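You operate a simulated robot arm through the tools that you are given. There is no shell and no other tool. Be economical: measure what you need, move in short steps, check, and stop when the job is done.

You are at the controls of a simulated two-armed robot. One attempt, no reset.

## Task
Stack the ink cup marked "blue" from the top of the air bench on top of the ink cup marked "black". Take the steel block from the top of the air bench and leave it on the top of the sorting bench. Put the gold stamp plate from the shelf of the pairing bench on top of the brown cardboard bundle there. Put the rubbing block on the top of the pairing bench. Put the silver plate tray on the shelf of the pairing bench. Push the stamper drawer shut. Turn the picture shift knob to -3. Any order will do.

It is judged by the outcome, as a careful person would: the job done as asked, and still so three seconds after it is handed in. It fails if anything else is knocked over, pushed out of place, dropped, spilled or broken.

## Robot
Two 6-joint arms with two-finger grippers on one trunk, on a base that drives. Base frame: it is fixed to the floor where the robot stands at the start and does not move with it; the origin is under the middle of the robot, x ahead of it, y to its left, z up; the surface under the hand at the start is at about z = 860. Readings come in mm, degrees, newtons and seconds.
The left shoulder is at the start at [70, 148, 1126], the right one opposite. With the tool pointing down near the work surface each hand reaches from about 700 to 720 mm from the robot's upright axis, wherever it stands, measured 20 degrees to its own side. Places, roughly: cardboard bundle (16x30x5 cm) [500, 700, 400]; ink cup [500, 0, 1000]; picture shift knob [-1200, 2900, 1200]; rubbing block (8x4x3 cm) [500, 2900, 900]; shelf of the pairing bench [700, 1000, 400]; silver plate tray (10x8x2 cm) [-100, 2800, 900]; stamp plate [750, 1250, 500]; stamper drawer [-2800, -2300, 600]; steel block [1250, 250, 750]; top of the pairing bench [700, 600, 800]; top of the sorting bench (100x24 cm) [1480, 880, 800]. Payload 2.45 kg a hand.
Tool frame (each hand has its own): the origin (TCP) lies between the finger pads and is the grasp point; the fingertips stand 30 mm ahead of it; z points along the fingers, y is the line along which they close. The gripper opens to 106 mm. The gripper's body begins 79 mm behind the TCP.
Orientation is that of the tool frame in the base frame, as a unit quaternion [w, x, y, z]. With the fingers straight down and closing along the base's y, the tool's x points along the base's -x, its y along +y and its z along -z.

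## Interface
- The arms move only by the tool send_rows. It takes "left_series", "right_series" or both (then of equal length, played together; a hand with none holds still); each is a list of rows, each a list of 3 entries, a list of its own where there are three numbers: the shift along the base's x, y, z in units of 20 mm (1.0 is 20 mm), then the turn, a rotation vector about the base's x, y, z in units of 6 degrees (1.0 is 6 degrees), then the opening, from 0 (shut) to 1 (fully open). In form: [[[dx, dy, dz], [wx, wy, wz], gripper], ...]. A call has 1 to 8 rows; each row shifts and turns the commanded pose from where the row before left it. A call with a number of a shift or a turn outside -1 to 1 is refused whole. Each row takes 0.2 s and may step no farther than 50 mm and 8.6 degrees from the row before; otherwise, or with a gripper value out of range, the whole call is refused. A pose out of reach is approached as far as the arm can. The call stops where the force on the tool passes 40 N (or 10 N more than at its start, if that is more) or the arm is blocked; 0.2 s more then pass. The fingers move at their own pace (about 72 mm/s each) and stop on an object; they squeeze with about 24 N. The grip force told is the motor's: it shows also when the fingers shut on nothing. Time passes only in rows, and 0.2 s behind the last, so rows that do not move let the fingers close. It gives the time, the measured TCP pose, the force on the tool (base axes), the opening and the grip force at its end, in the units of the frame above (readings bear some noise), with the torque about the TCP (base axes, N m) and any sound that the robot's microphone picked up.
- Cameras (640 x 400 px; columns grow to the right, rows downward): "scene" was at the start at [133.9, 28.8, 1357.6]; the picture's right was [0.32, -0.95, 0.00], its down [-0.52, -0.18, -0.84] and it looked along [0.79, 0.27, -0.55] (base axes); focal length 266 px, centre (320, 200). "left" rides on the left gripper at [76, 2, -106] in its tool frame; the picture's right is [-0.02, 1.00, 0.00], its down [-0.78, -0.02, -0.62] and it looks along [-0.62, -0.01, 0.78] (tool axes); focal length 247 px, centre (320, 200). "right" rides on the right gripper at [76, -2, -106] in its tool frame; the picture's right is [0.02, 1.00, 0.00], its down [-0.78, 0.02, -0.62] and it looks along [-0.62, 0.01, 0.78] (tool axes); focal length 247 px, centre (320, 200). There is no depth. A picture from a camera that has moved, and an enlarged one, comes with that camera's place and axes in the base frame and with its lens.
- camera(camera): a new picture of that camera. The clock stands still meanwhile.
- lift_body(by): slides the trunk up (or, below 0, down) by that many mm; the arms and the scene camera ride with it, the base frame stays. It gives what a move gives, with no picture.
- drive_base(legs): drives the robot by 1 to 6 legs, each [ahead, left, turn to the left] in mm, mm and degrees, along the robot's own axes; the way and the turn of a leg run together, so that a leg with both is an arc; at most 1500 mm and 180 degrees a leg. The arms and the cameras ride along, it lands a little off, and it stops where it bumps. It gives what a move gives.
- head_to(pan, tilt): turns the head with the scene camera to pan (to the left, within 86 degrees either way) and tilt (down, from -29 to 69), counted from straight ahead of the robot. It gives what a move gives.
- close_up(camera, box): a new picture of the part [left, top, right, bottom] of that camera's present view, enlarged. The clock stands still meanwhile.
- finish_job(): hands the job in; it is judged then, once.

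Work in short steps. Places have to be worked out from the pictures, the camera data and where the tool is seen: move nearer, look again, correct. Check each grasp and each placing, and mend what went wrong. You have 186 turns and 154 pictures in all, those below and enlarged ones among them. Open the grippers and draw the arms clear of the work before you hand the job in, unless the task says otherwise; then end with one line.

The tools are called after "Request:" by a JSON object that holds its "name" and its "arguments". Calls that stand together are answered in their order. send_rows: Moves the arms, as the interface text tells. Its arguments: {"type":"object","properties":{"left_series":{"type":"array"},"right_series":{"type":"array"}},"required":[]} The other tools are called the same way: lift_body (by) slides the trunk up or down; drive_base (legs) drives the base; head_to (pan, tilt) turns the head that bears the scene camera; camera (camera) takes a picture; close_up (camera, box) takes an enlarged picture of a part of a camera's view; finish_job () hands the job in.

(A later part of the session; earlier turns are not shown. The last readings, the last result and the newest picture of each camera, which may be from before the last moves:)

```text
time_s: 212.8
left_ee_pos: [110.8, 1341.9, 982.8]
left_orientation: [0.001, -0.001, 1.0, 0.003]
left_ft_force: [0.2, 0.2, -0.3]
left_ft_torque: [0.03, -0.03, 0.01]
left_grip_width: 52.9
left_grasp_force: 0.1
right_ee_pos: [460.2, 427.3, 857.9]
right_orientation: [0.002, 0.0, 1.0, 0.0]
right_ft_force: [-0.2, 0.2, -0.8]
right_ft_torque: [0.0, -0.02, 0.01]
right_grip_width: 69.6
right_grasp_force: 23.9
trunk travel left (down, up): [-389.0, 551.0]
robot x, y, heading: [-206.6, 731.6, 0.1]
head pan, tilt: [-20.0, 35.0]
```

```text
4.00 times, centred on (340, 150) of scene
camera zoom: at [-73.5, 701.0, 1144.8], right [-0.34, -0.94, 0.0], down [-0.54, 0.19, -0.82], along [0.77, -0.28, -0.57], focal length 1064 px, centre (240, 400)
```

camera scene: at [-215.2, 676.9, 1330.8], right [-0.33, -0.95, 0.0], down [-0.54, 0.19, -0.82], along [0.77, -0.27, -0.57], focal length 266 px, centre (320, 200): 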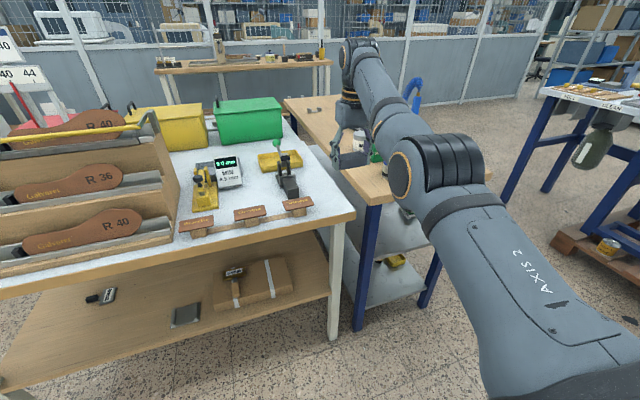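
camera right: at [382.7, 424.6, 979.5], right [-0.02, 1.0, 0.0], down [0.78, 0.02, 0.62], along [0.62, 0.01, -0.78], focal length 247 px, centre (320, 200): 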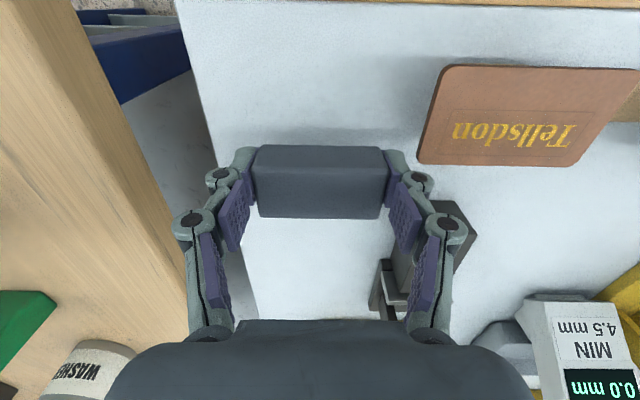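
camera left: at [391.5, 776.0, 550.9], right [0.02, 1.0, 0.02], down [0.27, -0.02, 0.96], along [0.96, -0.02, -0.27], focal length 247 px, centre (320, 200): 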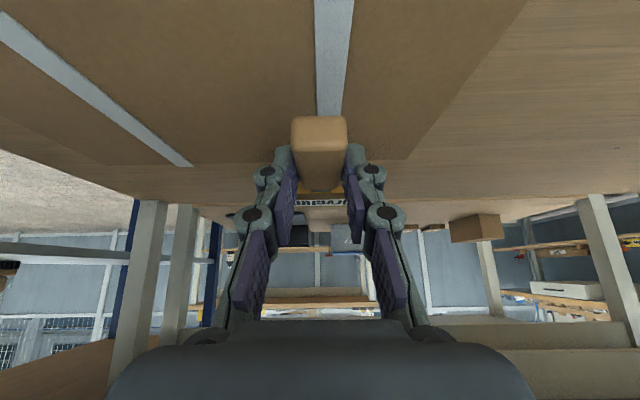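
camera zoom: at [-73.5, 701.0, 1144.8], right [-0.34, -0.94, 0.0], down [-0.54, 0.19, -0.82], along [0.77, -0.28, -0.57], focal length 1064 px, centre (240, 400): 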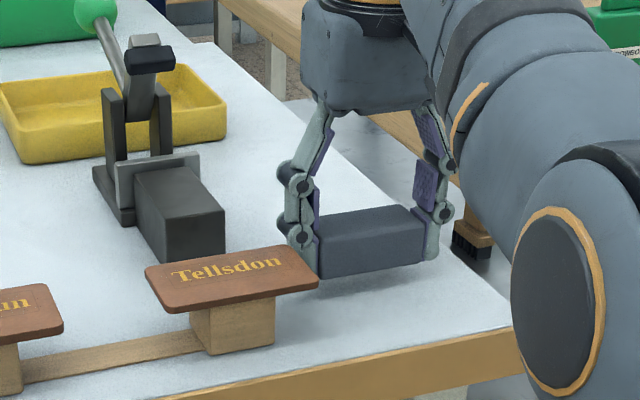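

Nearly down. Two more 4 mm steps.

Request:
{"name": "lift_body", "arguments": {"by": -4}}

Request:
{"name": "lift_body", "arguments": {"by": -4}}

Request:
{"name": "close_up", "arguments": {"camera": "scene", "box": [280, 120, 400, 195]}}

```text
time_s: 213.4
left_ee_pos: [110.9, 1343.1, 978.9]
left_orientation: [0.001, -0.001, 1.0, 0.003]
left_ft_force: [-0.3, 0.1, -0.5]
left_ft_torque: [-0.03, -0.01, -0.03]
left_grip_width: 53.0
left_grasp_force: 0.1
right_ee_pos: [461.2, 426.5, 854.1]
right_orientation: [0.001, 0.0, 1.0, 0.0]
right_ft_force: [0.1, -0.4, -0.6]
right_ft_torque: [0.0, -0.02, 0.02]
right_grip_width: 69.5
right_grasp_force: 24.3
trunk travel left (down, up): [-385.0, 555.0]
robot x, y, heading: [-205.1, 730.0, 0.1]
head pan, tilt: [-20.0, 35.0]
```

```text
time_s: 213.9
left_ee_pos: [109.7, 1343.4, 974.6]
left_orientation: [0.001, -0.001, 1.0, 0.004]
left_ft_force: [0.0, -0.7, -0.4]
left_ft_torque: [0.03, -0.01, 0.0]
left_grip_width: 52.9
left_grasp_force: 0.0
right_ee_pos: [461.5, 427.6, 849.6]
right_orientation: [0.002, 0.0, 1.0, 0.0]
right_ft_force: [0.6, 0.0, -1.0]
right_ft_torque: [0.01, -0.01, 0.03]
right_grip_width: 69.4
right_grasp_force: 23.8
trunk travel left (down, up): [-381.0, 559.0]
robot x, y, heading: [-202.7, 728.4, 0.4]
head pan, tilt: [-20.0, 35.0]
```

```text
5.33 times, centred on (340, 158) of scene
camera zoom: at [-73.5, 701.0, 1136.8], right [-0.34, -0.94, 0.0], down [-0.54, 0.19, -0.82], along [0.77, -0.28, -0.57], focal length 1418 px, centre (213, 427)
```

zoom: 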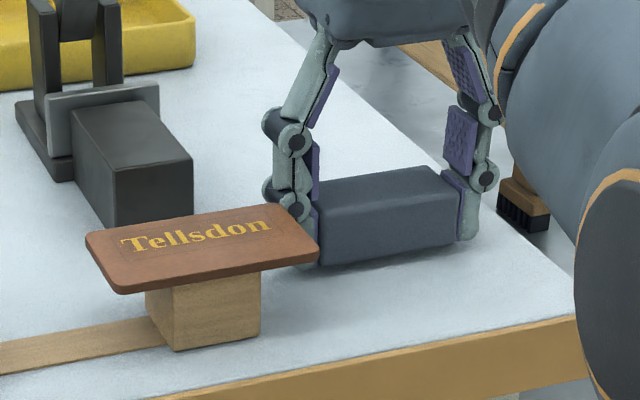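

Check the gap between left finger and the plaque from the wrist.

Request:
{"name": "close_up", "arguments": {"camera": "right", "box": [360, 90, 520, 260]}}

```text
2.35 times, centred on (440, 175) of right
camera zoom: at [382.7, 424.3, 955.4], right [-0.02, 1.0, 0.0], down [0.78, 0.02, 0.62], along [0.62, 0.01, -0.78], focal length 581 px, centre (38, 259)
```

zoom: 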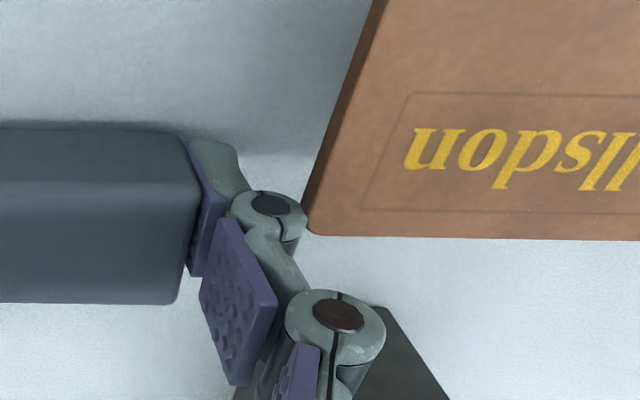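

The knuckle is very near the plaque; there's ~45 mm margin on the right, so shift 16 mm right, then lower.

Request:
{"name": "drive_base", "arguments": {"legs": [[0, -16, 0]]}}

Request:
{"name": "lift_body", "arguments": {"by": -4}}

Request:
{"name": "lift_body", "arguments": {"by": -3}}

Request:
{"name": "close_up", "arguments": {"camera": "scene", "box": [280, 120, 400, 195]}}

```text
time_s: 214.7
left_ee_pos: [110.3, 1326.8, 974.1]
left_orientation: [0.0, -0.001, 1.0, 0.003]
left_ft_force: [-0.2, 0.1, -0.7]
left_ft_torque: [0.01, 0.02, 0.0]
left_grip_width: 52.8
left_grasp_force: 0.2
right_ee_pos: [460.5, 410.9, 850.4]
right_orientation: [0.002, 0.0, 1.0, -0.001]
right_ft_force: [-0.4, -0.5, -0.7]
right_ft_torque: [0.03, -0.02, 0.03]
right_grip_width: 69.3
right_grasp_force: 23.9
trunk travel left (down, up): [-381.0, 559.0]
robot x, y, heading: [-207.4, 717.8, -0.1]
head pan, tilt: [-20.0, 35.0]
```

```text
time_s: 215.2
left_ee_pos: [109.8, 1326.0, 971.1]
left_orientation: [0.001, -0.001, 1.0, 0.003]
left_ft_force: [0.6, -0.5, 0.2]
left_ft_torque: [0.05, -0.01, -0.06]
left_grip_width: 53.0
left_grasp_force: 0.1
right_ee_pos: [461.4, 411.6, 847.2]
right_orientation: [0.0, 0.0, 1.0, 0.0]
right_ft_force: [-0.6, 0.0, -1.4]
right_ft_torque: [-0.01, -0.02, -0.01]
right_grip_width: 69.3
right_grasp_force: 23.7
trunk travel left (down, up): [-377.0, 563.0]
robot x, y, heading: [-206.4, 720.4, 0.0]
head pan, tilt: [-20.0, 35.0]
```

```text
time_s: 215.7
left_ee_pos: [109.0, 1326.5, 968.0]
left_orientation: [0.002, -0.001, 1.0, 0.003]
left_ft_force: [0.2, 0.0, 0.5]
left_ft_torque: [0.03, 0.01, 0.0]
left_grip_width: 53.1
left_grasp_force: 0.0
right_ee_pos: [461.3, 411.7, 845.1]
right_orientation: [0.004, -0.001, 1.0, 0.001]
right_ft_force: [3.3, -2.1, 9.6]
right_ft_torque: [-0.14, -0.31, -0.04]
right_grip_width: 69.6
right_grasp_force: 24.3
trunk travel left (down, up): [-374.0, 566.0]
robot x, y, heading: [-204.3, 714.5, 0.2]
head pan, tilt: [-20.0, 35.0]
```

```text
5.33 times, centred on (340, 158) of scene
camera zoom: at [-74.4, 685.2, 1130.2], right [-0.34, -0.94, 0.0], down [-0.54, 0.19, -0.82], along [0.77, -0.28, -0.57], focal length 1418 px, centre (213, 427)
```

zoom: 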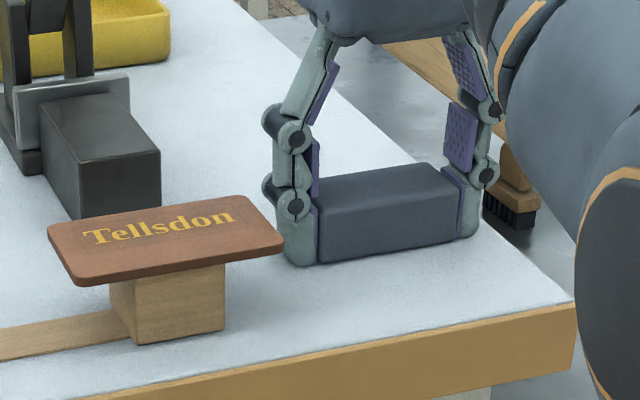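

Contact (≈10 N), on the bench with clearances. Open to ~80 mm and rise.

Request:
{"name": "send_rows", "arguments": {"right_series": [[[0, 0, 0], [0, 0, 0], 0.7], [[0, 0, 0], [0, 0, 0], 0.75], [[0, 0, 0], [0, 0, 0], 0.78], [[0, 0, 0], [0, 0, 0], 0.78]]}}

Request:
{"name": "lift_body", "arguments": {"by": 200}}

Request:
{"name": "camera", "arguments": {"camera": "right"}}

```text
time_s: 216.7
left_ee_pos: [109.4, 1326.9, 967.3]
left_orientation: [0.001, 0.0, 1.0, 0.003]
left_ft_force: [1.1, -1.0, 0.2]
left_ft_torque: [-0.02, -0.01, 0.02]
left_grip_width: 52.8
left_grasp_force: 0.0
right_ee_pos: [460.9, 410.0, 843.4]
right_orientation: [0.002, -0.001, 1.0, -0.001]
right_ft_force: [0.2, -0.3, 0.4]
right_ft_torque: [0.01, 0.02, 0.01]
right_grip_width: 82.9
right_grasp_force: 0.2
trunk travel left (down, up): [-374.0, 566.0]
robot x, y, heading: [-204.6, 714.2, 0.3]
head pan, tilt: [-20.0, 35.0]
```

```text
time_s: 218.9
left_ee_pos: [109.6, 1326.3, 1166.0]
left_orientation: [0.001, 0.0, 1.0, 0.003]
left_ft_force: [0.4, -0.5, -0.3]
left_ft_torque: [-0.02, -0.01, -0.01]
left_grip_width: 53.0
left_grasp_force: 0.0
right_ee_pos: [460.9, 411.0, 1043.4]
right_orientation: [0.001, 0.0, 1.0, 0.0]
right_ft_force: [0.4, -0.1, 0.2]
right_ft_torque: [0.03, -0.02, 0.0]
right_grip_width: 82.7
right_grasp_force: 0.0
trunk travel left (down, up): [-574.0, 366.0]
robot x, y, heading: [-209.7, 714.6, 0.2]
head pan, tilt: [-20.0, 35.0]
```

```text
55 pictures are left
camera right: at [383.0, 408.5, 1148.4], right [-0.02, 1.0, 0.0], down [0.78, 0.02, 0.62], along [0.62, 0.01, -0.78], focal length 247 px, centre (320, 200)
```

right: 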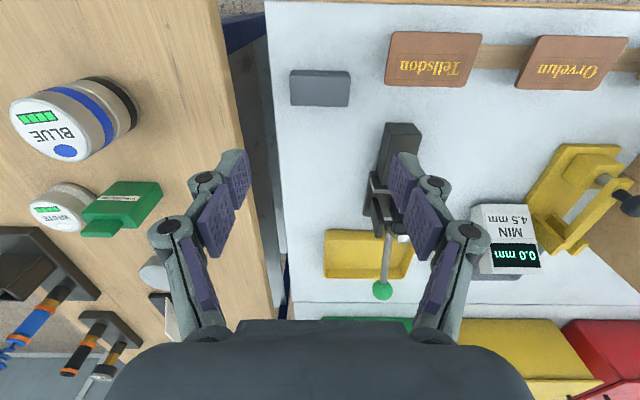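

Rubbing block is placed. Next the knob: drive to in front of the READY machine and look.

Request:
{"name": "drive_base", "arguments": {"legs": [[-320, 0, 0], [0, 0, 90], [1150, 0, 0], [0, 900, 0]]}}

Request:
{"name": "lift_body", "arguments": {"by": 180}}

Request:
{"name": "head_to", "arguments": {"pan": -5, "tilt": 22}}

Request:
{"name": "camera", "arguments": {"camera": "scene"}}

```text
time_s: 234.8
left_ee_pos: [-2082.8, 2165.8, 1168.8]
left_orientation: [0.001, 0.716, -0.698, -0.003]
left_ft_force: [-0.3, 0.0, 1.0]
left_ft_torque: [0.01, -0.01, 0.01]
left_grip_width: 52.8
left_grasp_force: 0.0
right_ee_pos: [-1176.9, 2541.9, 1042.8]
right_orientation: [-0.001, 0.717, -0.697, -0.001]
right_ft_force: [-0.6, -0.6, 1.0]
right_ft_torque: [-0.03, 0.01, 0.0]
right_grip_width: 82.5
right_grasp_force: 0.0
trunk travel left (down, up): [-574.0, 366.0]
robot x, y, heading: [-1466.2, 1869.4, 91.9]
head pan, tilt: [-20.0, 35.0]
```

```text
time_s: 236.8
left_ee_pos: [-2083.7, 2166.6, 1347.4]
left_orientation: [0.001, 0.717, -0.697, -0.002]
left_ft_force: [0.0, -0.1, 0.4]
left_ft_torque: [0.0, -0.01, 0.04]
left_grip_width: 53.2
left_grasp_force: 0.0
right_ee_pos: [-1177.4, 2542.5, 1224.5]
right_orientation: [-0.001, 0.717, -0.697, -0.001]
right_ft_force: [0.3, 0.5, 0.0]
right_ft_torque: [-0.02, 0.01, -0.03]
right_grip_width: 82.5
right_grasp_force: 0.1
trunk travel left (down, up): [-754.0, 186.0]
robot x, y, heading: [-1463.8, 1868.9, 91.7]
head pan, tilt: [-20.0, 35.0]
```

```text
time_s: 237.6
left_ee_pos: [-2083.1, 2166.8, 1347.3]
left_orientation: [0.002, 0.717, -0.697, -0.003]
left_ft_force: [-0.9, 1.2, -0.3]
left_ft_torque: [0.03, 0.04, -0.02]
left_grip_width: 53.0
left_grasp_force: 0.1
right_ee_pos: [-1178.5, 2543.8, 1223.2]
right_orientation: [-0.001, 0.717, -0.697, -0.001]
right_ft_force: [0.3, 0.2, -0.3]
right_ft_torque: [-0.01, -0.02, 0.02]
right_grip_width: 82.8
right_grasp_force: 0.0
trunk travel left (down, up): [-754.0, 186.0]
robot x, y, heading: [-1462.4, 1862.1, 91.5]
head pan, tilt: [-5.0, 22.0]
```

```text
54 pictures are left
camera scene: at [-1459.7, 2010.4, 1530.4], right [1.0, -0.06, 0.0], down [-0.02, -0.37, -0.93], along [0.05, 0.93, -0.38], focal length 266 px, centre (320, 200)
```

scene: 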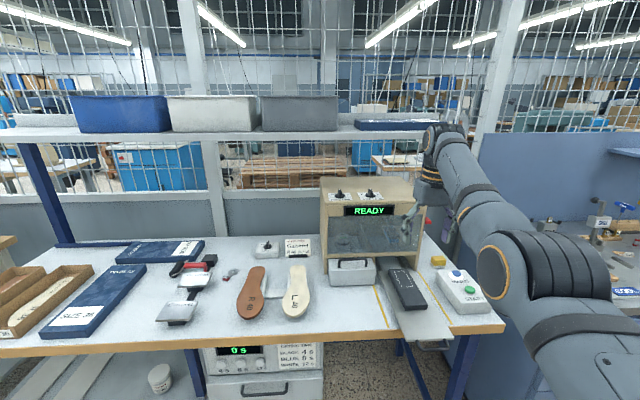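

Request:
{"name": "close_up", "arguments": {"camera": "scene", "box": [310, 170, 410, 232]}}

Request:
{"name": "close_up", "arguments": {"camera": "scene", "box": [225, 225, 335, 285]}}

```text
6.40 times, centred on (360, 201) of scene
camera zoom: at [-1459.7, 2010.4, 1530.4], right [1.0, -0.06, 0.0], down [-0.02, -0.37, -0.93], along [0.05, 0.93, -0.38], focal length 1702 px, centre (64, 194)
```

zoom: 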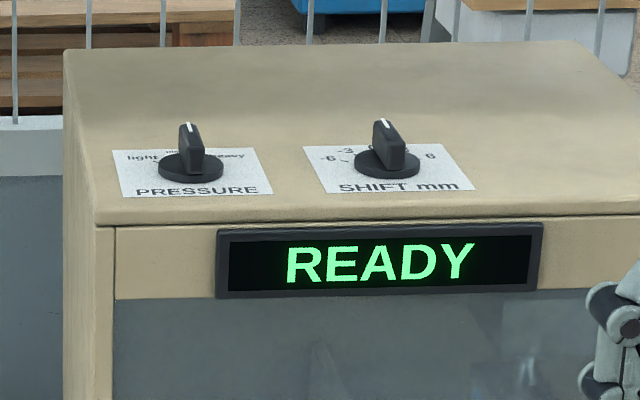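

```text
5.82 times, centred on (280, 255) of scene
camera zoom: at [-1459.7, 2010.4, 1530.4], right [1.0, -0.06, 0.0], down [-0.02, -0.37, -0.93], along [0.05, 0.93, -0.38], focal length 1547 px, centre (553, -120)
```

zoom: 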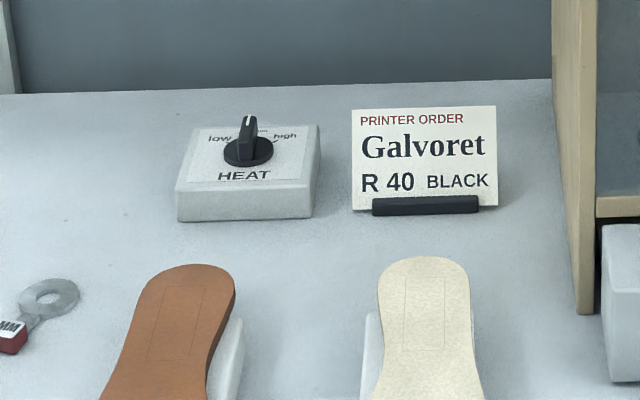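

The SHIFT mm knob sits at about [-1220, 2938, 1178], now pointing ~0. A shelf edge is at y≈3013, z≈1400, so I must be careful. Raise 60, drive closer, tilt the hand 12° forward and look from the wrist.

Request:
{"name": "lift_body", "arguments": {"by": 50}}

Request:
{"name": "drive_base", "arguments": {"legs": [[0, 0, -1.5], [300, 58, 0]]}}

Request:
{"name": "send_rows", "arguments": {"right_series": [[[0, 0, 0], [1, 0, 0], 0.5], [[0, 0, 0], [1, 0, 0], 0.4]]}}

Request:
{"name": "camera", "arguments": {"camera": "right"}}

```text
time_s: 238.5
left_ee_pos: [-2084.0, 2167.9, 1397.2]
left_orientation: [0.001, 0.717, -0.697, -0.002]
left_ft_force: [-0.1, 0.7, 0.1]
left_ft_torque: [0.0, -0.01, 0.0]
left_grip_width: 53.0
left_grasp_force: 0.1
right_ee_pos: [-1177.1, 2542.8, 1272.3]
right_orientation: [-0.002, 0.717, -0.697, -0.001]
right_ft_force: [-1.6, 1.1, -0.6]
right_ft_torque: [0.02, -0.02, 0.02]
right_grip_width: 82.9
right_grasp_force: 0.0
trunk travel left (down, up): [-804.0, 136.0]
robot x, y, heading: [-1463.5, 1869.6, 91.7]
head pan, tilt: [-5.0, 22.0]
```

```text
time_s: 241.0
left_ee_pos: [-2133.5, 2482.0, 1398.0]
left_orientation: [0.0, 0.707, -0.707, -0.003]
left_ft_force: [-0.1, -0.4, 0.1]
left_ft_torque: [0.02, 0.03, -0.01]
left_grip_width: 53.0
left_grasp_force: 0.1
right_ee_pos: [-1217.3, 2832.4, 1274.6]
right_orientation: [0.002, -0.707, 0.707, 0.002]
right_ft_force: [0.5, -1.6, -0.2]
right_ft_torque: [0.02, 0.03, 0.01]
right_grip_width: 82.6
right_grasp_force: 0.0
trunk travel left (down, up): [-804.0, 136.0]
robot x, y, heading: [-1524.0, 2167.5, 90.0]
head pan, tilt: [-5.0, 22.0]
```

```text
time_s: 241.6
left_ee_pos: [-2135.0, 2484.1, 1397.3]
left_orientation: [-0.001, -0.707, 0.707, 0.003]
left_ft_force: [0.2, -0.4, -0.1]
left_ft_torque: [0.02, 0.01, -0.02]
left_grip_width: 52.7
left_grasp_force: 0.1
right_ee_pos: [-1215.5, 2848.0, 1274.7]
right_orientation: [-0.076, 0.703, -0.703, -0.077]
right_ft_force: [-0.1, 0.6, 0.1]
right_ft_torque: [0.01, 0.01, 0.03]
right_grip_width: 42.3
right_grasp_force: 0.1
right hand out of reach, approached as far as the arm can: row 1, 2
trunk travel left (down, up): [-804.0, 136.0]
robot x, y, heading: [-1521.4, 2169.7, 90.4]
head pan, tilt: [-5.0, 22.0]
```

```text
51 pictures are left
camera right: at [-1214.9, 2750.7, 1361.5], right [-1.0, -0.02, 0.0], down [-0.02, 0.63, 0.77], along [-0.01, 0.77, -0.63], focal length 247 px, centre (320, 200)
```

right: 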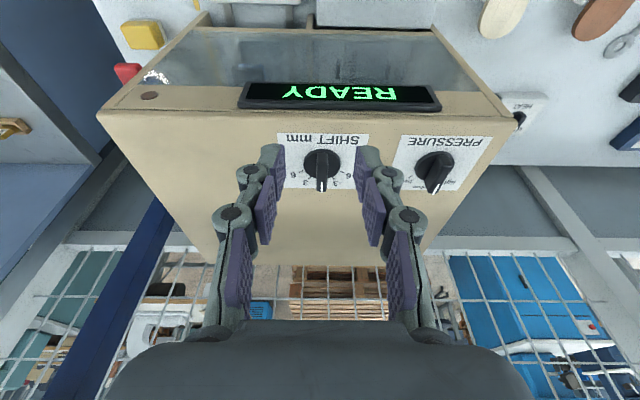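

Request:
{"name": "close_up", "arguments": {"camera": "right", "box": [270, 130, 380, 205]}}

```text
5.33 times, centred on (325, 168) of right
camera zoom: at [-1214.9, 2750.7, 1361.5], right [-1.0, -0.02, 0.0], down [-0.02, 0.63, 0.77], along [-0.01, 0.77, -0.63], focal length 1317 px, centre (293, 373)
```

zoom: 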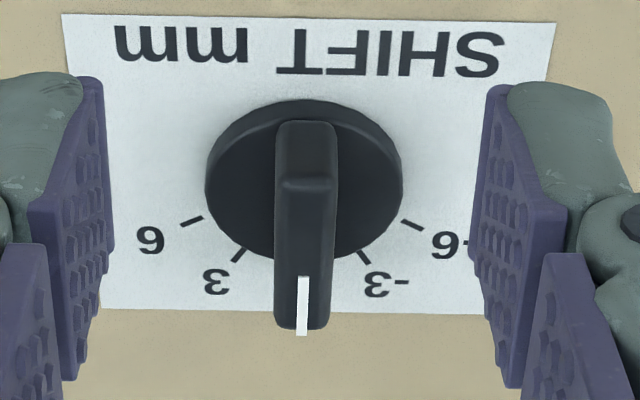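

Scale: 0 straight, -3 is ~30° counter-clockwise (seen from above). Drive 75 mm ahead and lower 40 mm, then look.

Request:
{"name": "drive_base", "arguments": {"legs": [[75, 4, 0]]}}

Request:
{"name": "lift_body", "arguments": {"by": -40}}

Request:
{"name": "camera", "arguments": {"camera": "right"}}

```text
time_s: 242.7
left_ee_pos: [-2137.6, 2562.7, 1395.3]
left_orientation: [-0.002, -0.706, 0.708, 0.001]
left_ft_force: [0.1, 0.7, 0.9]
left_ft_torque: [-0.03, -0.03, 0.0]
left_grip_width: 52.8
left_grasp_force: 0.1
right_ee_pos: [-1218.9, 2920.0, 1272.1]
right_orientation: [-0.067, 0.704, -0.704, -0.069]
right_ft_force: [0.5, 0.5, -0.1]
right_ft_torque: [-0.04, -0.01, -0.01]
right_grip_width: 42.4
right_grasp_force: 0.0
trunk travel left (down, up): [-804.0, 136.0]
robot x, y, heading: [-1528.6, 2238.4, 90.0]
head pan, tilt: [-5.0, 22.0]
stopped in leg 1: the force on the tool passed its limit at 136 N (the readings are from after the stop); the commanded pose is now the measured one
```

```text
time_s: 243.5
left_ee_pos: [-2137.2, 2561.0, 1356.1]
left_orientation: [-0.001, -0.705, 0.709, 0.003]
left_ft_force: [0.3, -0.2, 0.6]
left_ft_torque: [0.02, 0.04, 0.02]
left_grip_width: 52.9
left_grasp_force: 0.1
right_ee_pos: [-1218.3, 2918.4, 1234.5]
right_orientation: [-0.067, 0.704, -0.703, -0.07]
right_ft_force: [0.3, 0.1, 0.3]
right_ft_torque: [0.03, 0.01, -0.01]
right_grip_width: 42.3
right_grasp_force: 0.1
trunk travel left (down, up): [-764.0, 176.0]
robot x, y, heading: [-1527.7, 2240.8, 89.9]
head pan, tilt: [-5.0, 22.0]
```

```text
49 pictures are left
camera right: at [-1217.7, 2821.2, 1323.2], right [-1.0, -0.02, 0.0], down [-0.02, 0.65, 0.76], along [-0.02, 0.76, -0.65], focal length 247 px, centre (320, 200)
```

right: 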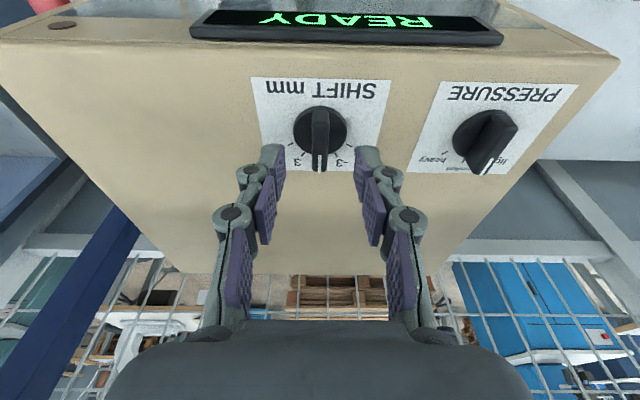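

Something bumped (136 N) — I check the scene for what touched.

Request:
{"name": "camera", "arguments": {"camera": "scene"}}

```text
48 pictures are left
camera scene: at [-1519.1, 2383.2, 1540.5], right [1.0, -0.09, 0.0], down [-0.03, -0.37, -0.93], along [0.08, 0.92, -0.37], focal length 266 px, centre (320, 200)
```

scene: 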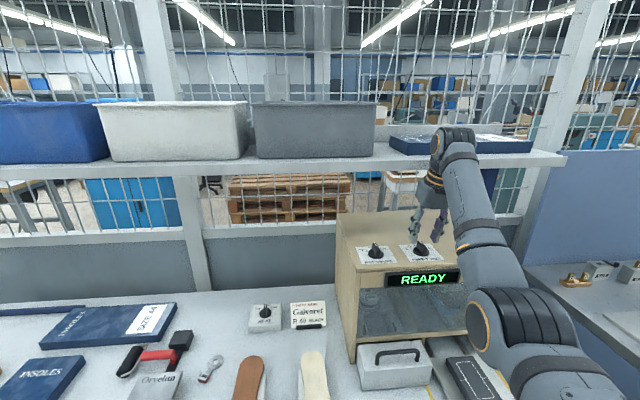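

The wrist touched the shelf edge above; nothing looks displaced. I back off 30 mm and tilt the hand 18° more so the wrist stays clear of the shelf.

Request:
{"name": "drive_base", "arguments": {"legs": [[-40, 0, 0]]}}

Request:
{"name": "send_rows", "arguments": {"right_series": [[[0, 0, 0], [1, 0, 0], 0.4], [[0, 0, 0], [1, 0, 0], 0.4], [[0, 0, 0], [1, 0, 0], 0.4], [[0, 0, 0], [0, 0, 0], 0.35]]}}

Request:
{"name": "camera", "arguments": {"camera": "right"}}

```text
time_s: 244.4
left_ee_pos: [-2138.0, 2529.4, 1354.0]
left_orientation: [-0.004, -0.706, 0.708, 0.0]
left_ft_force: [-0.4, 0.5, 0.5]
left_ft_torque: [-0.1, -0.02, 0.0]
left_grip_width: 52.9
left_grasp_force: 0.0
right_ee_pos: [-1217.7, 2886.3, 1229.8]
right_orientation: [-0.066, 0.704, -0.704, -0.067]
right_ft_force: [0.3, 0.3, -0.2]
right_ft_torque: [-0.1, -0.02, -0.01]
right_grip_width: 42.4
right_grasp_force: 0.1
trunk travel left (down, up): [-764.0, 176.0]
robot x, y, heading: [-1529.0, 2201.4, 90.3]
head pan, tilt: [-5.0, 22.0]
```

```text
time_s: 245.4
left_ee_pos: [-2137.8, 2521.4, 1357.1]
left_orientation: [-0.001, -0.705, 0.709, 0.002]
left_ft_force: [0.2, 0.6, -0.6]
left_ft_torque: [0.04, -0.01, 0.01]
left_grip_width: 53.2
left_grasp_force: 0.0
right_ee_pos: [-1217.5, 2881.6, 1234.3]
right_orientation: [-0.178, 0.685, -0.683, -0.18]
right_ft_force: [-0.1, 0.5, 0.2]
right_ft_torque: [0.0, 0.0, -0.01]
right_grip_width: 37.1
right_grasp_force: 0.0
right hand out of reach, approached as far as the arm can: row 1
trunk travel left (down, up): [-764.0, 176.0]
robot x, y, heading: [-1526.5, 2202.2, 89.9]
head pan, tilt: [-5.0, 22.0]
```

```text
47 pictures are left
camera right: at [-1217.7, 2762.3, 1288.8], right [-1.0, -0.02, -0.01], down [-0.02, 0.38, 0.93], along [-0.02, 0.92, -0.38], focal length 247 px, centre (320, 200)
```

right: 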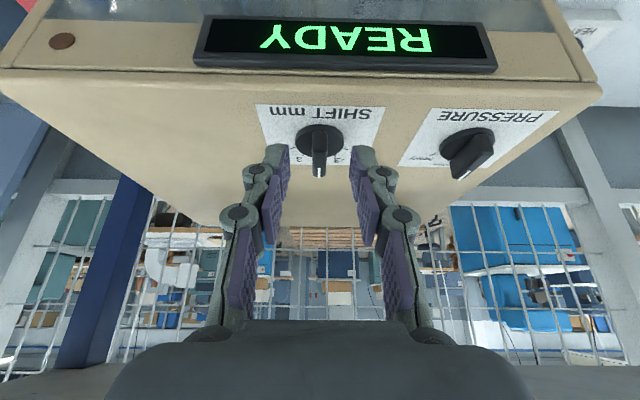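

Knob axis ≈[-1220, 2925], disk top ≈1169. Drive 33 mm ahead and lower 22 mm, then look.

Request:
{"name": "drive_base", "arguments": {"legs": [[33, 1, 0]]}}

Request:
{"name": "lift_body", "arguments": {"by": -22}}

Request:
{"name": "camera", "arguments": {"camera": "right"}}

```text
time_s: 246.3
left_ee_pos: [-2138.6, 2546.3, 1359.3]
left_orientation: [0.0, -0.706, 0.709, 0.005]
left_ft_force: [-1.0, -1.3, 1.0]
left_ft_torque: [0.1, 0.03, 0.01]
left_grip_width: 53.1
left_grasp_force: 0.0
right_ee_pos: [-1219.3, 2908.6, 1237.5]
right_orientation: [-0.18, 0.684, -0.683, -0.181]
right_ft_force: [-0.1, -1.0, -0.2]
right_ft_torque: [0.09, 0.0, 0.0]
right_grip_width: 37.1
right_grasp_force: 0.0
trunk travel left (down, up): [-764.0, 176.0]
robot x, y, heading: [-1525.8, 2232.7, 90.2]
head pan, tilt: [-5.0, 22.0]
```

```text
time_s: 246.9
left_ee_pos: [-2139.7, 2551.5, 1334.4]
left_orientation: [-0.001, -0.706, 0.708, 0.002]
left_ft_force: [0.4, 0.6, 1.1]
left_ft_torque: [0.0, 0.02, 0.01]
left_grip_width: 52.8
left_grasp_force: 0.1
right_ee_pos: [-1220.0, 2914.6, 1212.7]
right_orientation: [-0.178, 0.685, -0.683, -0.179]
right_ft_force: [0.4, 0.0, 0.3]
right_ft_torque: [0.01, -0.03, -0.02]
right_grip_width: 37.1
right_grasp_force: 0.1
trunk travel left (down, up): [-742.0, 198.0]
robot x, y, heading: [-1526.6, 2233.4, 90.0]
head pan, tilt: [-5.0, 22.0]
```

```text
46 pictures are left
camera right: at [-1218.9, 2794.8, 1267.3], right [-1.0, -0.02, -0.01], down [-0.02, 0.38, 0.93], along [-0.02, 0.92, -0.38], focal length 247 px, centre (320, 200)
```

right: 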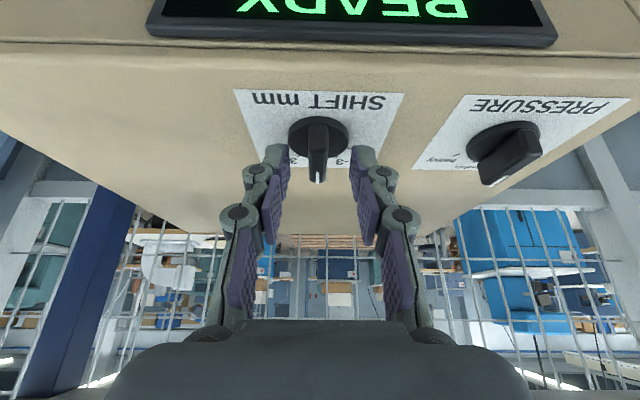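

Fingers straddle the bar; lower 9 mm and close.

Request:
{"name": "lift_body", "arguments": {"by": -9}}

Request:
{"name": "send_rows", "arguments": {"right_series": [[[0, 0, 0], [0, 0, 0], 0.2], [[0, 0, 0], [0, 0, 0], 0.1], [[0, 0, 0], [0, 0, 0], 0], [[0, 0, 0], [0, 0, 0], 0]]}}

Request:
{"name": "camera", "arguments": {"camera": "right"}}

```text
time_s: 247.5
left_ee_pos: [-2137.5, 2554.0, 1325.7]
left_orientation: [-0.001, -0.706, 0.709, 0.003]
left_ft_force: [-0.1, -0.4, -1.0]
left_ft_torque: [-0.03, 0.02, -0.01]
left_grip_width: 53.0
left_grasp_force: 0.0
right_ee_pos: [-1219.2, 2915.1, 1202.7]
right_orientation: [-0.177, 0.685, -0.683, -0.179]
right_ft_force: [1.4, -1.2, 1.7]
right_ft_torque: [0.0, -0.07, -0.03]
right_grip_width: 38.3
right_grasp_force: 0.9
trunk travel left (down, up): [-733.0, 207.0]
robot x, y, heading: [-1524.0, 2231.8, 90.1]
head pan, tilt: [-5.0, 22.0]
```

```text
time_s: 248.5
left_ee_pos: [-2137.8, 2552.5, 1325.2]
left_orientation: [-0.001, -0.706, 0.708, 0.002]
left_ft_force: [0.9, -1.2, -0.3]
left_ft_torque: [0.05, -0.03, -0.01]
left_grip_width: 53.2
left_grasp_force: 0.0
right_ee_pos: [-1218.2, 2915.6, 1203.4]
right_orientation: [-0.177, 0.685, -0.683, -0.179]
right_ft_force: [4.8, 0.2, 5.1]
right_ft_torque: [-0.3, -0.35, -0.02]
right_grip_width: 36.4
right_grasp_force: 45.4
trunk travel left (down, up): [-733.0, 207.0]
robot x, y, heading: [-1528.4, 2235.8, 89.9]
head pan, tilt: [-5.0, 22.0]
```

```text
45 pictures are left
camera right: at [-1217.7, 2795.3, 1257.9], right [-1.0, -0.02, -0.01], down [-0.02, 0.38, 0.93], along [-0.02, 0.92, -0.38], focal length 247 px, centre (320, 200)
```

right: 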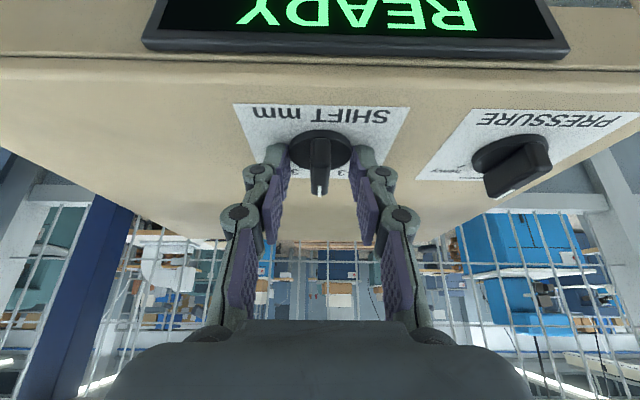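

They closed on the disk rim (36 mm). Better to grip the bar: reopen, raise 10 mm, close again.

Request:
{"name": "send_rows", "arguments": {"right_series": [[[0, 0, 0], [0, 0, 0], 0.4], [[0, 0, 0], [0, 0, 0], 0.4]]}}

Request:
{"name": "lift_body", "arguments": {"by": 11}}

Request:
{"name": "send_rows", "arguments": {"right_series": [[[0, 0, 0], [0, 0, 0], 0.2], [[0, 0, 0], [0, 0, 0], 0.1], [[0, 0, 0], [0, 0, 0], 0], [[0, 0, 0], [0, 0, 0], 0]]}}

Request:
{"name": "close_up", "arguments": {"camera": "right", "box": [230, 80, 410, 200]}}

```text
time_s: 249.1
left_ee_pos: [-2138.2, 2553.3, 1326.2]
left_orientation: [-0.001, -0.706, 0.709, 0.003]
left_ft_force: [1.3, 0.5, -0.7]
left_ft_torque: [0.02, 0.0, -0.01]
left_grip_width: 53.2
left_grasp_force: 0.1
right_ee_pos: [-1220.4, 2914.7, 1202.3]
right_orientation: [-0.177, 0.685, -0.683, -0.179]
right_ft_force: [-0.1, 0.5, 1.2]
right_ft_torque: [0.03, -0.01, 0.03]
right_grip_width: 42.0
right_grasp_force: 0.1
trunk travel left (down, up): [-733.0, 207.0]
robot x, y, heading: [-1525.7, 2237.9, 90.1]
head pan, tilt: [-5.0, 22.0]
```

```text
time_s: 249.7
left_ee_pos: [-2138.9, 2553.2, 1337.2]
left_orientation: [-0.002, -0.705, 0.709, 0.003]
left_ft_force: [0.9, -0.3, -0.6]
left_ft_torque: [-0.01, 0.02, 0.0]
left_grip_width: 52.8
left_grasp_force: 0.1
right_ee_pos: [-1220.2, 2915.0, 1213.0]
right_orientation: [-0.178, 0.685, -0.684, -0.178]
right_ft_force: [0.4, 0.1, -0.3]
right_ft_torque: [-0.02, 0.05, 0.0]
right_grip_width: 42.4
right_grasp_force: 0.1
trunk travel left (down, up): [-744.0, 196.0]
robot x, y, heading: [-1530.9, 2234.7, 90.0]
head pan, tilt: [-5.0, 22.0]
```

```text
time_s: 250.7
left_ee_pos: [-2138.4, 2555.3, 1337.5]
left_orientation: [-0.001, -0.705, 0.709, 0.002]
left_ft_force: [0.4, -0.4, 0.4]
left_ft_torque: [-0.01, 0.04, -0.02]
left_grip_width: 52.9
left_grasp_force: 0.3
right_ee_pos: [-1218.7, 2915.0, 1213.6]
right_orientation: [-0.178, 0.685, -0.684, -0.179]
right_ft_force: [3.1, 0.1, 0.3]
right_ft_torque: [0.06, -0.08, -0.05]
right_grip_width: 10.8
right_grasp_force: 38.0
trunk travel left (down, up): [-744.0, 196.0]
robot x, y, heading: [-1525.6, 2233.5, 90.1]
head pan, tilt: [-5.0, 22.0]
```

```text
3.33 times, centred on (320, 140) of right
camera zoom: at [-1217.7, 2796.1, 1268.4], right [-1.0, -0.02, -0.01], down [-0.02, 0.38, 0.92], along [-0.02, 0.92, -0.38], focal length 823 px, centre (320, 400)
```

zoom: 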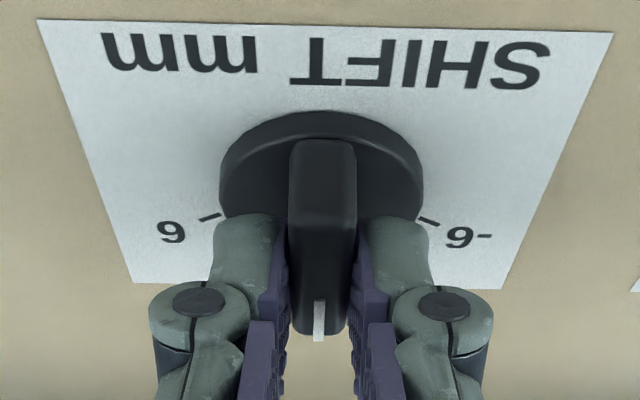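

Bar gripped (10.8 mm). Rotate +30° about vertical.

Request:
{"name": "send_rows", "arguments": {"right_series": [[[0.03, 0, 0], [0, 0, 1], 0], [[0.03, 0, 0], [0, 0, 1], 0], [[0.04, 0.01, 0], [0, 0, 1], 0], [[0.04, 0.02, 0], [0, 0, 1], 0], [[0.04, 0.02, 0], [0, 0, 1], 0], [[0, 0, 0], [0, 0, 0], 0]]}}

Request:
{"name": "close_up", "arguments": {"camera": "right", "box": [230, 80, 410, 200]}}

```text
time_s: 252.1
left_ee_pos: [-2138.1, 2554.5, 1337.1]
left_orientation: [-0.002, -0.706, 0.708, 0.003]
left_ft_force: [0.3, 0.1, -0.3]
left_ft_torque: [0.01, 0.0, 0.0]
left_grip_width: 53.2
left_grasp_force: 0.1
right_ee_pos: [-1212.8, 2917.0, 1214.0]
right_orientation: [-0.124, 0.839, -0.482, -0.219]
right_ft_force: [3.4, 0.2, -2.6]
right_ft_torque: [0.15, 0.03, -0.03]
right_grip_width: 10.8
right_grasp_force: 38.3
trunk travel left (down, up): [-744.0, 196.0]
robot x, y, heading: [-1528.9, 2234.9, 90.1]
head pan, tilt: [-5.0, 22.0]
```

```text
3.33 times, centred on (320, 140) of right
camera zoom: at [-1154.2, 2814.4, 1268.5], right [-0.85, -0.52, -0.01], down [-0.2, 0.32, 0.92], along [-0.48, 0.79, -0.38], focal length 823 px, centre (320, 400)
```

zoom: 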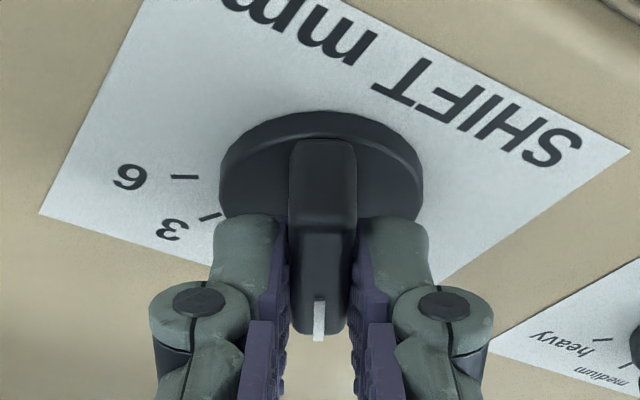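

Knob followed. Open, raise and check the pointer.

Request:
{"name": "send_rows", "arguments": {"right_series": [[[0, 0, 0], [0, 0, 0], 0.3], [[0, 0, 0], [0, 0, 0], 0.4], [[0, 0, 0], [0, 0, 0], 0.4]]}}

Request:
{"name": "lift_body", "arguments": {"by": 40}}

Request:
{"name": "close_up", "arguments": {"camera": "right", "box": [240, 90, 400, 190]}}

```text
time_s: 252.9
left_ee_pos: [-2139.7, 2553.6, 1335.2]
left_orientation: [-0.001, -0.706, 0.708, 0.003]
left_ft_force: [-0.6, 0.9, 0.1]
left_ft_torque: [0.01, 0.04, -0.06]
left_grip_width: 52.9
left_grasp_force: 0.1
right_ee_pos: [-1215.4, 2915.4, 1215.3]
right_orientation: [-0.125, 0.839, -0.483, -0.219]
right_ft_force: [0.7, 0.8, 0.2]
right_ft_torque: [0.02, -0.01, 0.03]
right_grip_width: 42.3
right_grasp_force: 0.1
trunk travel left (down, up): [-744.0, 196.0]
robot x, y, heading: [-1525.5, 2235.2, 89.6]
head pan, tilt: [-5.0, 22.0]
```

```text
time_s: 253.8
left_ee_pos: [-2139.2, 2554.0, 1376.8]
left_orientation: [-0.003, -0.706, 0.708, 0.003]
left_ft_force: [-0.6, 0.5, 0.2]
left_ft_torque: [-0.03, 0.0, -0.01]
left_grip_width: 53.1
left_grasp_force: 0.0
right_ee_pos: [-1215.3, 2916.8, 1254.4]
right_orientation: [-0.125, 0.839, -0.483, -0.219]
right_ft_force: [-1.1, 0.2, -0.9]
right_ft_torque: [0.02, 0.02, 0.01]
right_grip_width: 42.4
right_grasp_force: 0.0
trunk travel left (down, up): [-784.0, 156.0]
robot x, y, heading: [-1526.8, 2234.4, 89.8]
head pan, tilt: [-5.0, 22.0]
```

```text
4.00 times, centred on (320, 140) of right
camera zoom: at [-1155.8, 2814.2, 1309.4], right [-0.85, -0.52, -0.01], down [-0.2, 0.32, 0.92], along [-0.48, 0.79, -0.38], focal length 988 px, centre (320, 440)
```

zoom: 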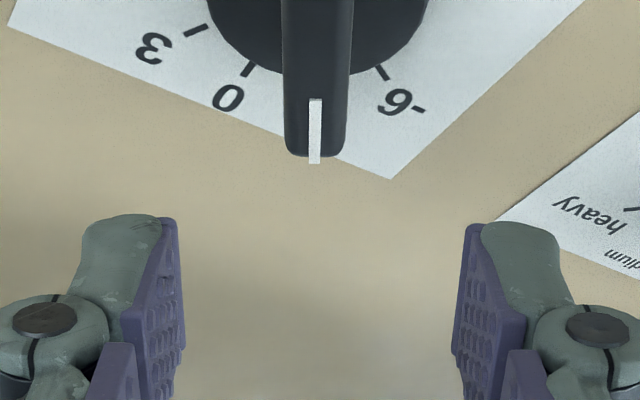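

Pointer is exactly between 0 and -6, i.e. at -3. Back away, restore the right hand orientation, and turn to head toward the stamper drawer.

Request:
{"name": "drive_base", "arguments": {"legs": [[-500, 0, 0]]}}

Request:
{"name": "send_rows", "arguments": {"right_series": [[[0, 0, 0], [0, 0, -1], 0.2], [[0, 0, 0], [0, 0, -1], 0], [[0, 0, 0], [0, 0, -1], 0], [[0, 0, 0], [0, 0, -1], 0], [[0, 0, 0], [0, 0, -1], 0]]}}

Request:
{"name": "drive_base", "arguments": {"legs": [[0, 0, 180], [0, 550, 0], [700, 0, 0]]}}

Request:
{"name": "head_to", "arguments": {"pan": -35, "tilt": 15}}

Request:
{"name": "camera", "arguments": {"camera": "scene"}}

```text
time_s: 256.7
left_ee_pos: [-2138.5, 2044.5, 1375.8]
left_orientation: [-0.001, -0.707, 0.708, 0.002]
left_ft_force: [-0.4, 0.3, 0.3]
left_ft_torque: [-0.01, 0.01, 0.02]
left_grip_width: 52.8
left_grasp_force: 0.1
right_ee_pos: [-1215.7, 2408.1, 1253.8]
right_orientation: [-0.124, 0.839, -0.482, -0.219]
right_ft_force: [0.1, 0.4, 0.5]
right_ft_torque: [0.0, 0.0, -0.02]
right_grip_width: 42.4
right_grasp_force: 0.1
trunk travel left (down, up): [-784.0, 156.0]
robot x, y, heading: [-1528.1, 1725.2, 90.2]
head pan, tilt: [-5.0, 22.0]
```

```text
time_s: 257.9
left_ee_pos: [-2139.2, 2042.9, 1376.9]
left_orientation: [-0.002, -0.707, 0.708, 0.002]
left_ft_force: [-0.1, 1.0, -0.5]
left_ft_torque: [-0.01, -0.01, 0.0]
left_grip_width: 53.1
left_grasp_force: 0.0
right_ee_pos: [-1217.4, 2406.6, 1254.2]
right_orientation: [-0.177, 0.686, -0.683, -0.179]
right_ft_force: [0.0, -0.6, 0.0]
right_ft_torque: [0.0, -0.02, -0.02]
right_grip_width: 0.0
right_grasp_force: 24.1
trunk travel left (down, up): [-784.0, 156.0]
robot x, y, heading: [-1529.3, 1727.1, 90.4]
head pan, tilt: [-5.0, 22.0]
```

```text
time_s: 272.0
left_ee_pos: [-317.2, 754.8, 1377.7]
left_orientation: [0.003, 0.694, 0.72, 0.002]
left_ft_force: [0.2, -0.8, -0.3]
left_ft_torque: [0.01, 0.01, 0.0]
left_grip_width: 52.9
left_grasp_force: 0.0
right_ee_pos: [-1225.6, 355.2, 1255.6]
right_orientation: [0.182, 0.669, 0.699, -0.174]
right_ft_force: [-0.2, 0.1, 1.6]
right_ft_torque: [-0.02, -0.01, -0.02]
right_grip_width: 0.0
right_grasp_force: 24.1
trunk travel left (down, up): [-784.0, 156.0]
robot x, y, heading: [-941.7, 1045.8, -87.8]
head pan, tilt: [-5.0, 22.0]
```

```text
time_s: 273.0
left_ee_pos: [-318.2, 753.2, 1376.5]
left_orientation: [0.002, 0.694, 0.72, 0.001]
left_ft_force: [-0.8, -0.3, 0.3]
left_ft_torque: [-0.04, -0.02, 0.01]
left_grip_width: 53.2
left_grasp_force: 0.0
right_ee_pos: [-1225.5, 353.4, 1254.5]
right_orientation: [0.183, 0.669, 0.699, -0.174]
right_ft_force: [0.5, -0.6, 0.3]
right_ft_torque: [0.0, -0.04, 0.01]
right_grip_width: 0.1
right_grasp_force: 24.1
trunk travel left (down, up): [-784.0, 156.0]
robot x, y, heading: [-941.3, 1049.1, -87.5]
head pan, tilt: [-35.0, 15.0]
```

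```text
41 pictures are left
camera scene: at [-989.7, 918.2, 1571.8], right [-0.84, 0.54, 0.0], down [0.14, 0.22, -0.97], along [-0.52, -0.81, -0.26], focal length 266 px, centre (320, 200)
```

scene: 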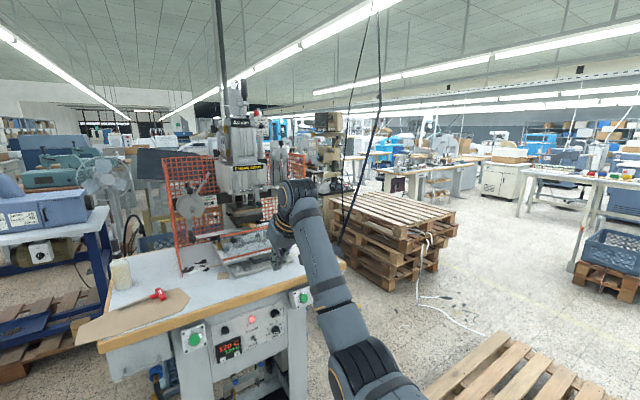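

The drawer's stamper is farther on, beyond the near stamper. I fold the left arm forward so the robot fits the aisle.

Request:
{"name": "send_rows", "arguments": {"left_series": [[[-0.5, -1, -0.5], [0, 0, 0], 0], [[-0.6, -1, -0.5], [0, 0, 0], 0], [[-0.7, -1, -0.5], [0, 0, 0], 0], [[-0.8, -1, -0.5], [0, 0, 0], 0], [[-0.9, -0.9, -0.5], [0, 0, 0], 0], [[-1, -0.8, -0.5], [0, 0, 0], 0], [[-1, -0.8, -0.5], [0, 0, 0], 0], [[-1, -0.7, -0.5], [0, 0, 0], 0]]}}

Request:
{"name": "send_rows", "arguments": {"left_series": [[[-1, -0.7, 0], [0, 0, 0], 0], [[-1, -0.7, 0], [0, 0, 0], 0], [[-1, -0.6, 0], [0, 0, 0], 0], [[-1, -0.6, 0], [0, 0, 0], 0], [[-1, -0.5, 0], [0, 0, 0], 0], [[-1, -0.5, 0], [0, 0, 0], 0], [[-1, -0.4, 0], [0, 0, 0], 0], [[-1, -0.3, 0], [0, 0, 0], 0]]}}

```text
time_s: 274.8
left_ee_pos: [-448.6, 608.4, 1298.5]
left_orientation: [0.002, 0.694, 0.72, 0.001]
left_ft_force: [-0.2, 0.4, 0.7]
left_ft_torque: [0.02, 0.0, 0.01]
left_grip_width: 0.0
left_grasp_force: 23.7
right_ee_pos: [-1226.6, 353.7, 1252.5]
right_orientation: [0.182, 0.67, 0.699, -0.172]
right_ft_force: [-0.4, -0.3, 0.0]
right_ft_torque: [0.04, -0.01, 0.02]
right_grip_width: 0.0
right_grasp_force: 24.2
trunk travel left (down, up): [-784.0, 156.0]
robot x, y, heading: [-936.7, 1047.8, -87.8]
head pan, tilt: [-35.0, 15.0]
```

```text
time_s: 276.6
left_ee_pos: [-547.6, 599.2, 1262.6]
left_orientation: [0.002, 0.694, 0.72, 0.0]
left_ft_force: [-0.3, -0.3, -1.2]
left_ft_torque: [0.03, -0.03, 0.02]
left_grip_width: 0.0
left_grasp_force: 23.9
left hand out of reach, approached as far as the arm can: row 3, 4, 5, 6, 7, 8
right_ee_pos: [-1227.5, 354.1, 1255.1]
right_orientation: [0.183, 0.669, 0.699, -0.174]
right_ft_force: [0.1, 0.2, 0.2]
right_ft_torque: [0.01, 0.01, -0.02]
right_grip_width: 0.0
right_grasp_force: 24.1
trunk travel left (down, up): [-784.0, 156.0]
robot x, y, heading: [-938.2, 1048.5, -87.7]
head pan, tilt: [-35.0, 15.0]
```

Let me zoom on the far stamper and the aisles to choose a route.

Request:
{"name": "close_up", "arguments": {"camera": "scene", "box": [240, 90, 480, 240]}}

Request:
{"name": "head_to", "arguments": {"pan": -60, "tilt": 20}}

Request:
{"name": "camera", "arguments": {"camera": "scene"}}

```text
2.67 times, centred on (360, 165) of scene
camera zoom: at [-990.5, 918.6, 1571.9], right [-0.84, 0.54, 0.0], down [0.14, 0.22, -0.97], along [-0.52, -0.81, -0.26], focal length 709 px, centre (213, 293)
```

zoom: 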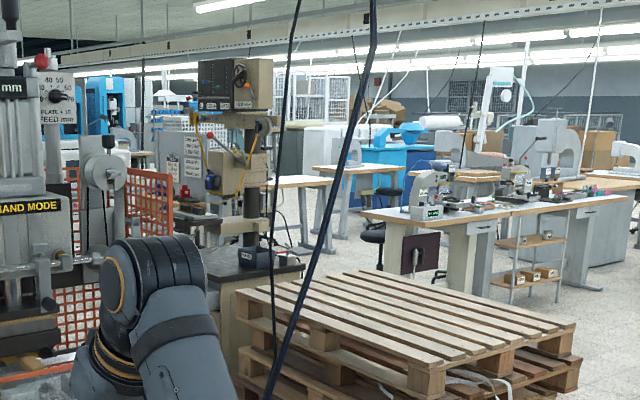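

```text
time_s: 277.5
left_ee_pos: [-546.8, 598.6, 1262.7]
left_orientation: [0.002, 0.694, 0.72, 0.0]
left_ft_force: [-0.6, -0.2, 0.0]
left_ft_torque: [0.01, -0.02, 0.01]
left_grip_width: 0.1
left_grasp_force: 24.5
right_ee_pos: [-1224.9, 354.5, 1254.8]
right_orientation: [0.182, 0.669, 0.699, -0.174]
right_ft_force: [0.1, 0.3, 0.1]
right_ft_torque: [0.02, 0.02, 0.04]
right_grip_width: 0.0
right_grasp_force: 23.8
trunk travel left (down, up): [-784.0, 156.0]
robot x, y, heading: [-947.8, 1049.4, -87.8]
head pan, tilt: [-60.0, 20.0]
```

```text
39 pictures are left
camera scene: at [-1017.9, 947.0, 1563.8], right [-0.53, 0.84, 0.0], down [0.29, 0.18, -0.94], along [-0.79, -0.5, -0.34], focal length 266 px, centre (320, 200)
```

scene: 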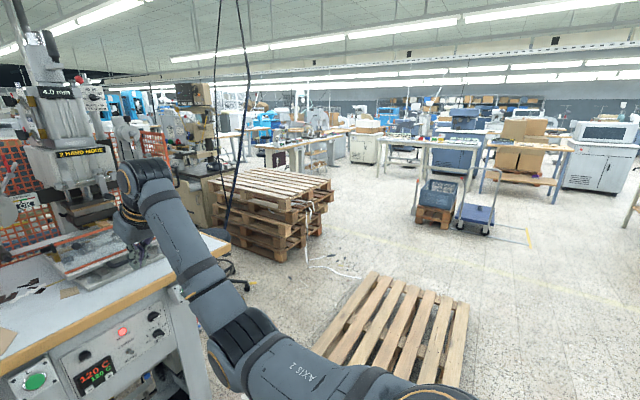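

I relocate to (-1650, 1050), turning so the target lies between the arms, and look again.

Request:
{"name": "drive_base", "arguments": {"legs": [[0, -750, 0], [0, 0, -30]]}}

Request:
{"name": "head_to", "arguments": {"pan": 8, "tilt": 15}}

Request:
{"name": "camera", "arguments": {"camera": "scene"}}

```text
time_s: 281.2
left_ee_pos: [-1171.0, 603.7, 1261.7]
left_orientation: [0.001, 0.674, 0.738, -0.001]
left_ft_force: [0.7, -0.9, 0.1]
left_ft_torque: [-0.02, 0.04, -0.01]
left_grip_width: 0.0
left_grasp_force: 23.6
right_ee_pos: [-1835.2, 321.3, 1256.7]
right_orientation: [0.187, 0.65, 0.717, -0.171]
right_ft_force: [1.7, 0.0, -0.1]
right_ft_torque: [-0.01, 0.05, -0.05]
right_grip_width: 0.0
right_grasp_force: 24.3
trunk travel left (down, up): [-784.0, 156.0]
robot x, y, heading: [-1592.0, 1030.5, -84.7]
head pan, tilt: [-60.0, 20.0]
stopped in leg 1: the robot was blocked; the commanded pose is now the measured one
```

```text
time_s: 282.6
left_ee_pos: [-1174.8, 601.9, 1262.5]
left_orientation: [0.001, 0.674, 0.738, 0.0]
left_ft_force: [-0.3, 0.7, 0.1]
left_ft_torque: [-0.03, -0.01, 0.01]
left_grip_width: 0.0
left_grasp_force: 23.5
right_ee_pos: [-1839.4, 320.0, 1255.5]
right_orientation: [0.189, 0.65, 0.717, -0.169]
right_ft_force: [1.3, -0.4, -0.1]
right_ft_torque: [-0.02, -0.01, 0.02]
right_grip_width: 0.0
right_grasp_force: 24.3
trunk travel left (down, up): [-784.0, 156.0]
robot x, y, heading: [-1590.0, 1027.2, -84.8]
head pan, tilt: [8.0, 15.0]
```

```text
38 pictures are left
camera scene: at [-1565.9, 886.9, 1571.9], right [-0.97, -0.23, 0.0], down [-0.06, 0.25, -0.97], along [0.22, -0.94, -0.26], focal length 266 px, centre (320, 200)
```

scene: 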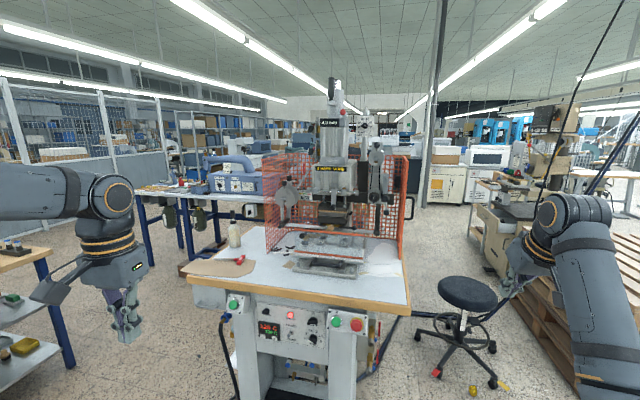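

Blocked by the pallet on the right presumably. I zoom on the beige machine at right, where the drawer should be.

Request:
{"name": "close_up", "arguments": {"camera": "scene", "box": [440, 130, 600, 290]}}

```text
2.50 times, centred on (520, 210) of scene
camera zoom: at [-1565.9, 886.9, 1571.9], right [-0.97, -0.23, 0.0], down [-0.06, 0.25, -0.97], along [0.22, -0.94, -0.26], focal length 665 px, centre (-180, 175)
```

zoom: 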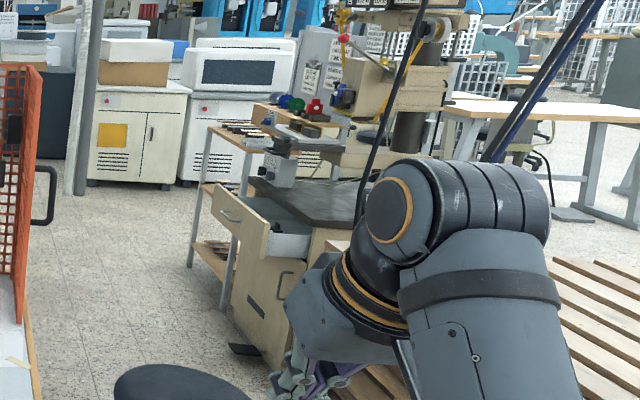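

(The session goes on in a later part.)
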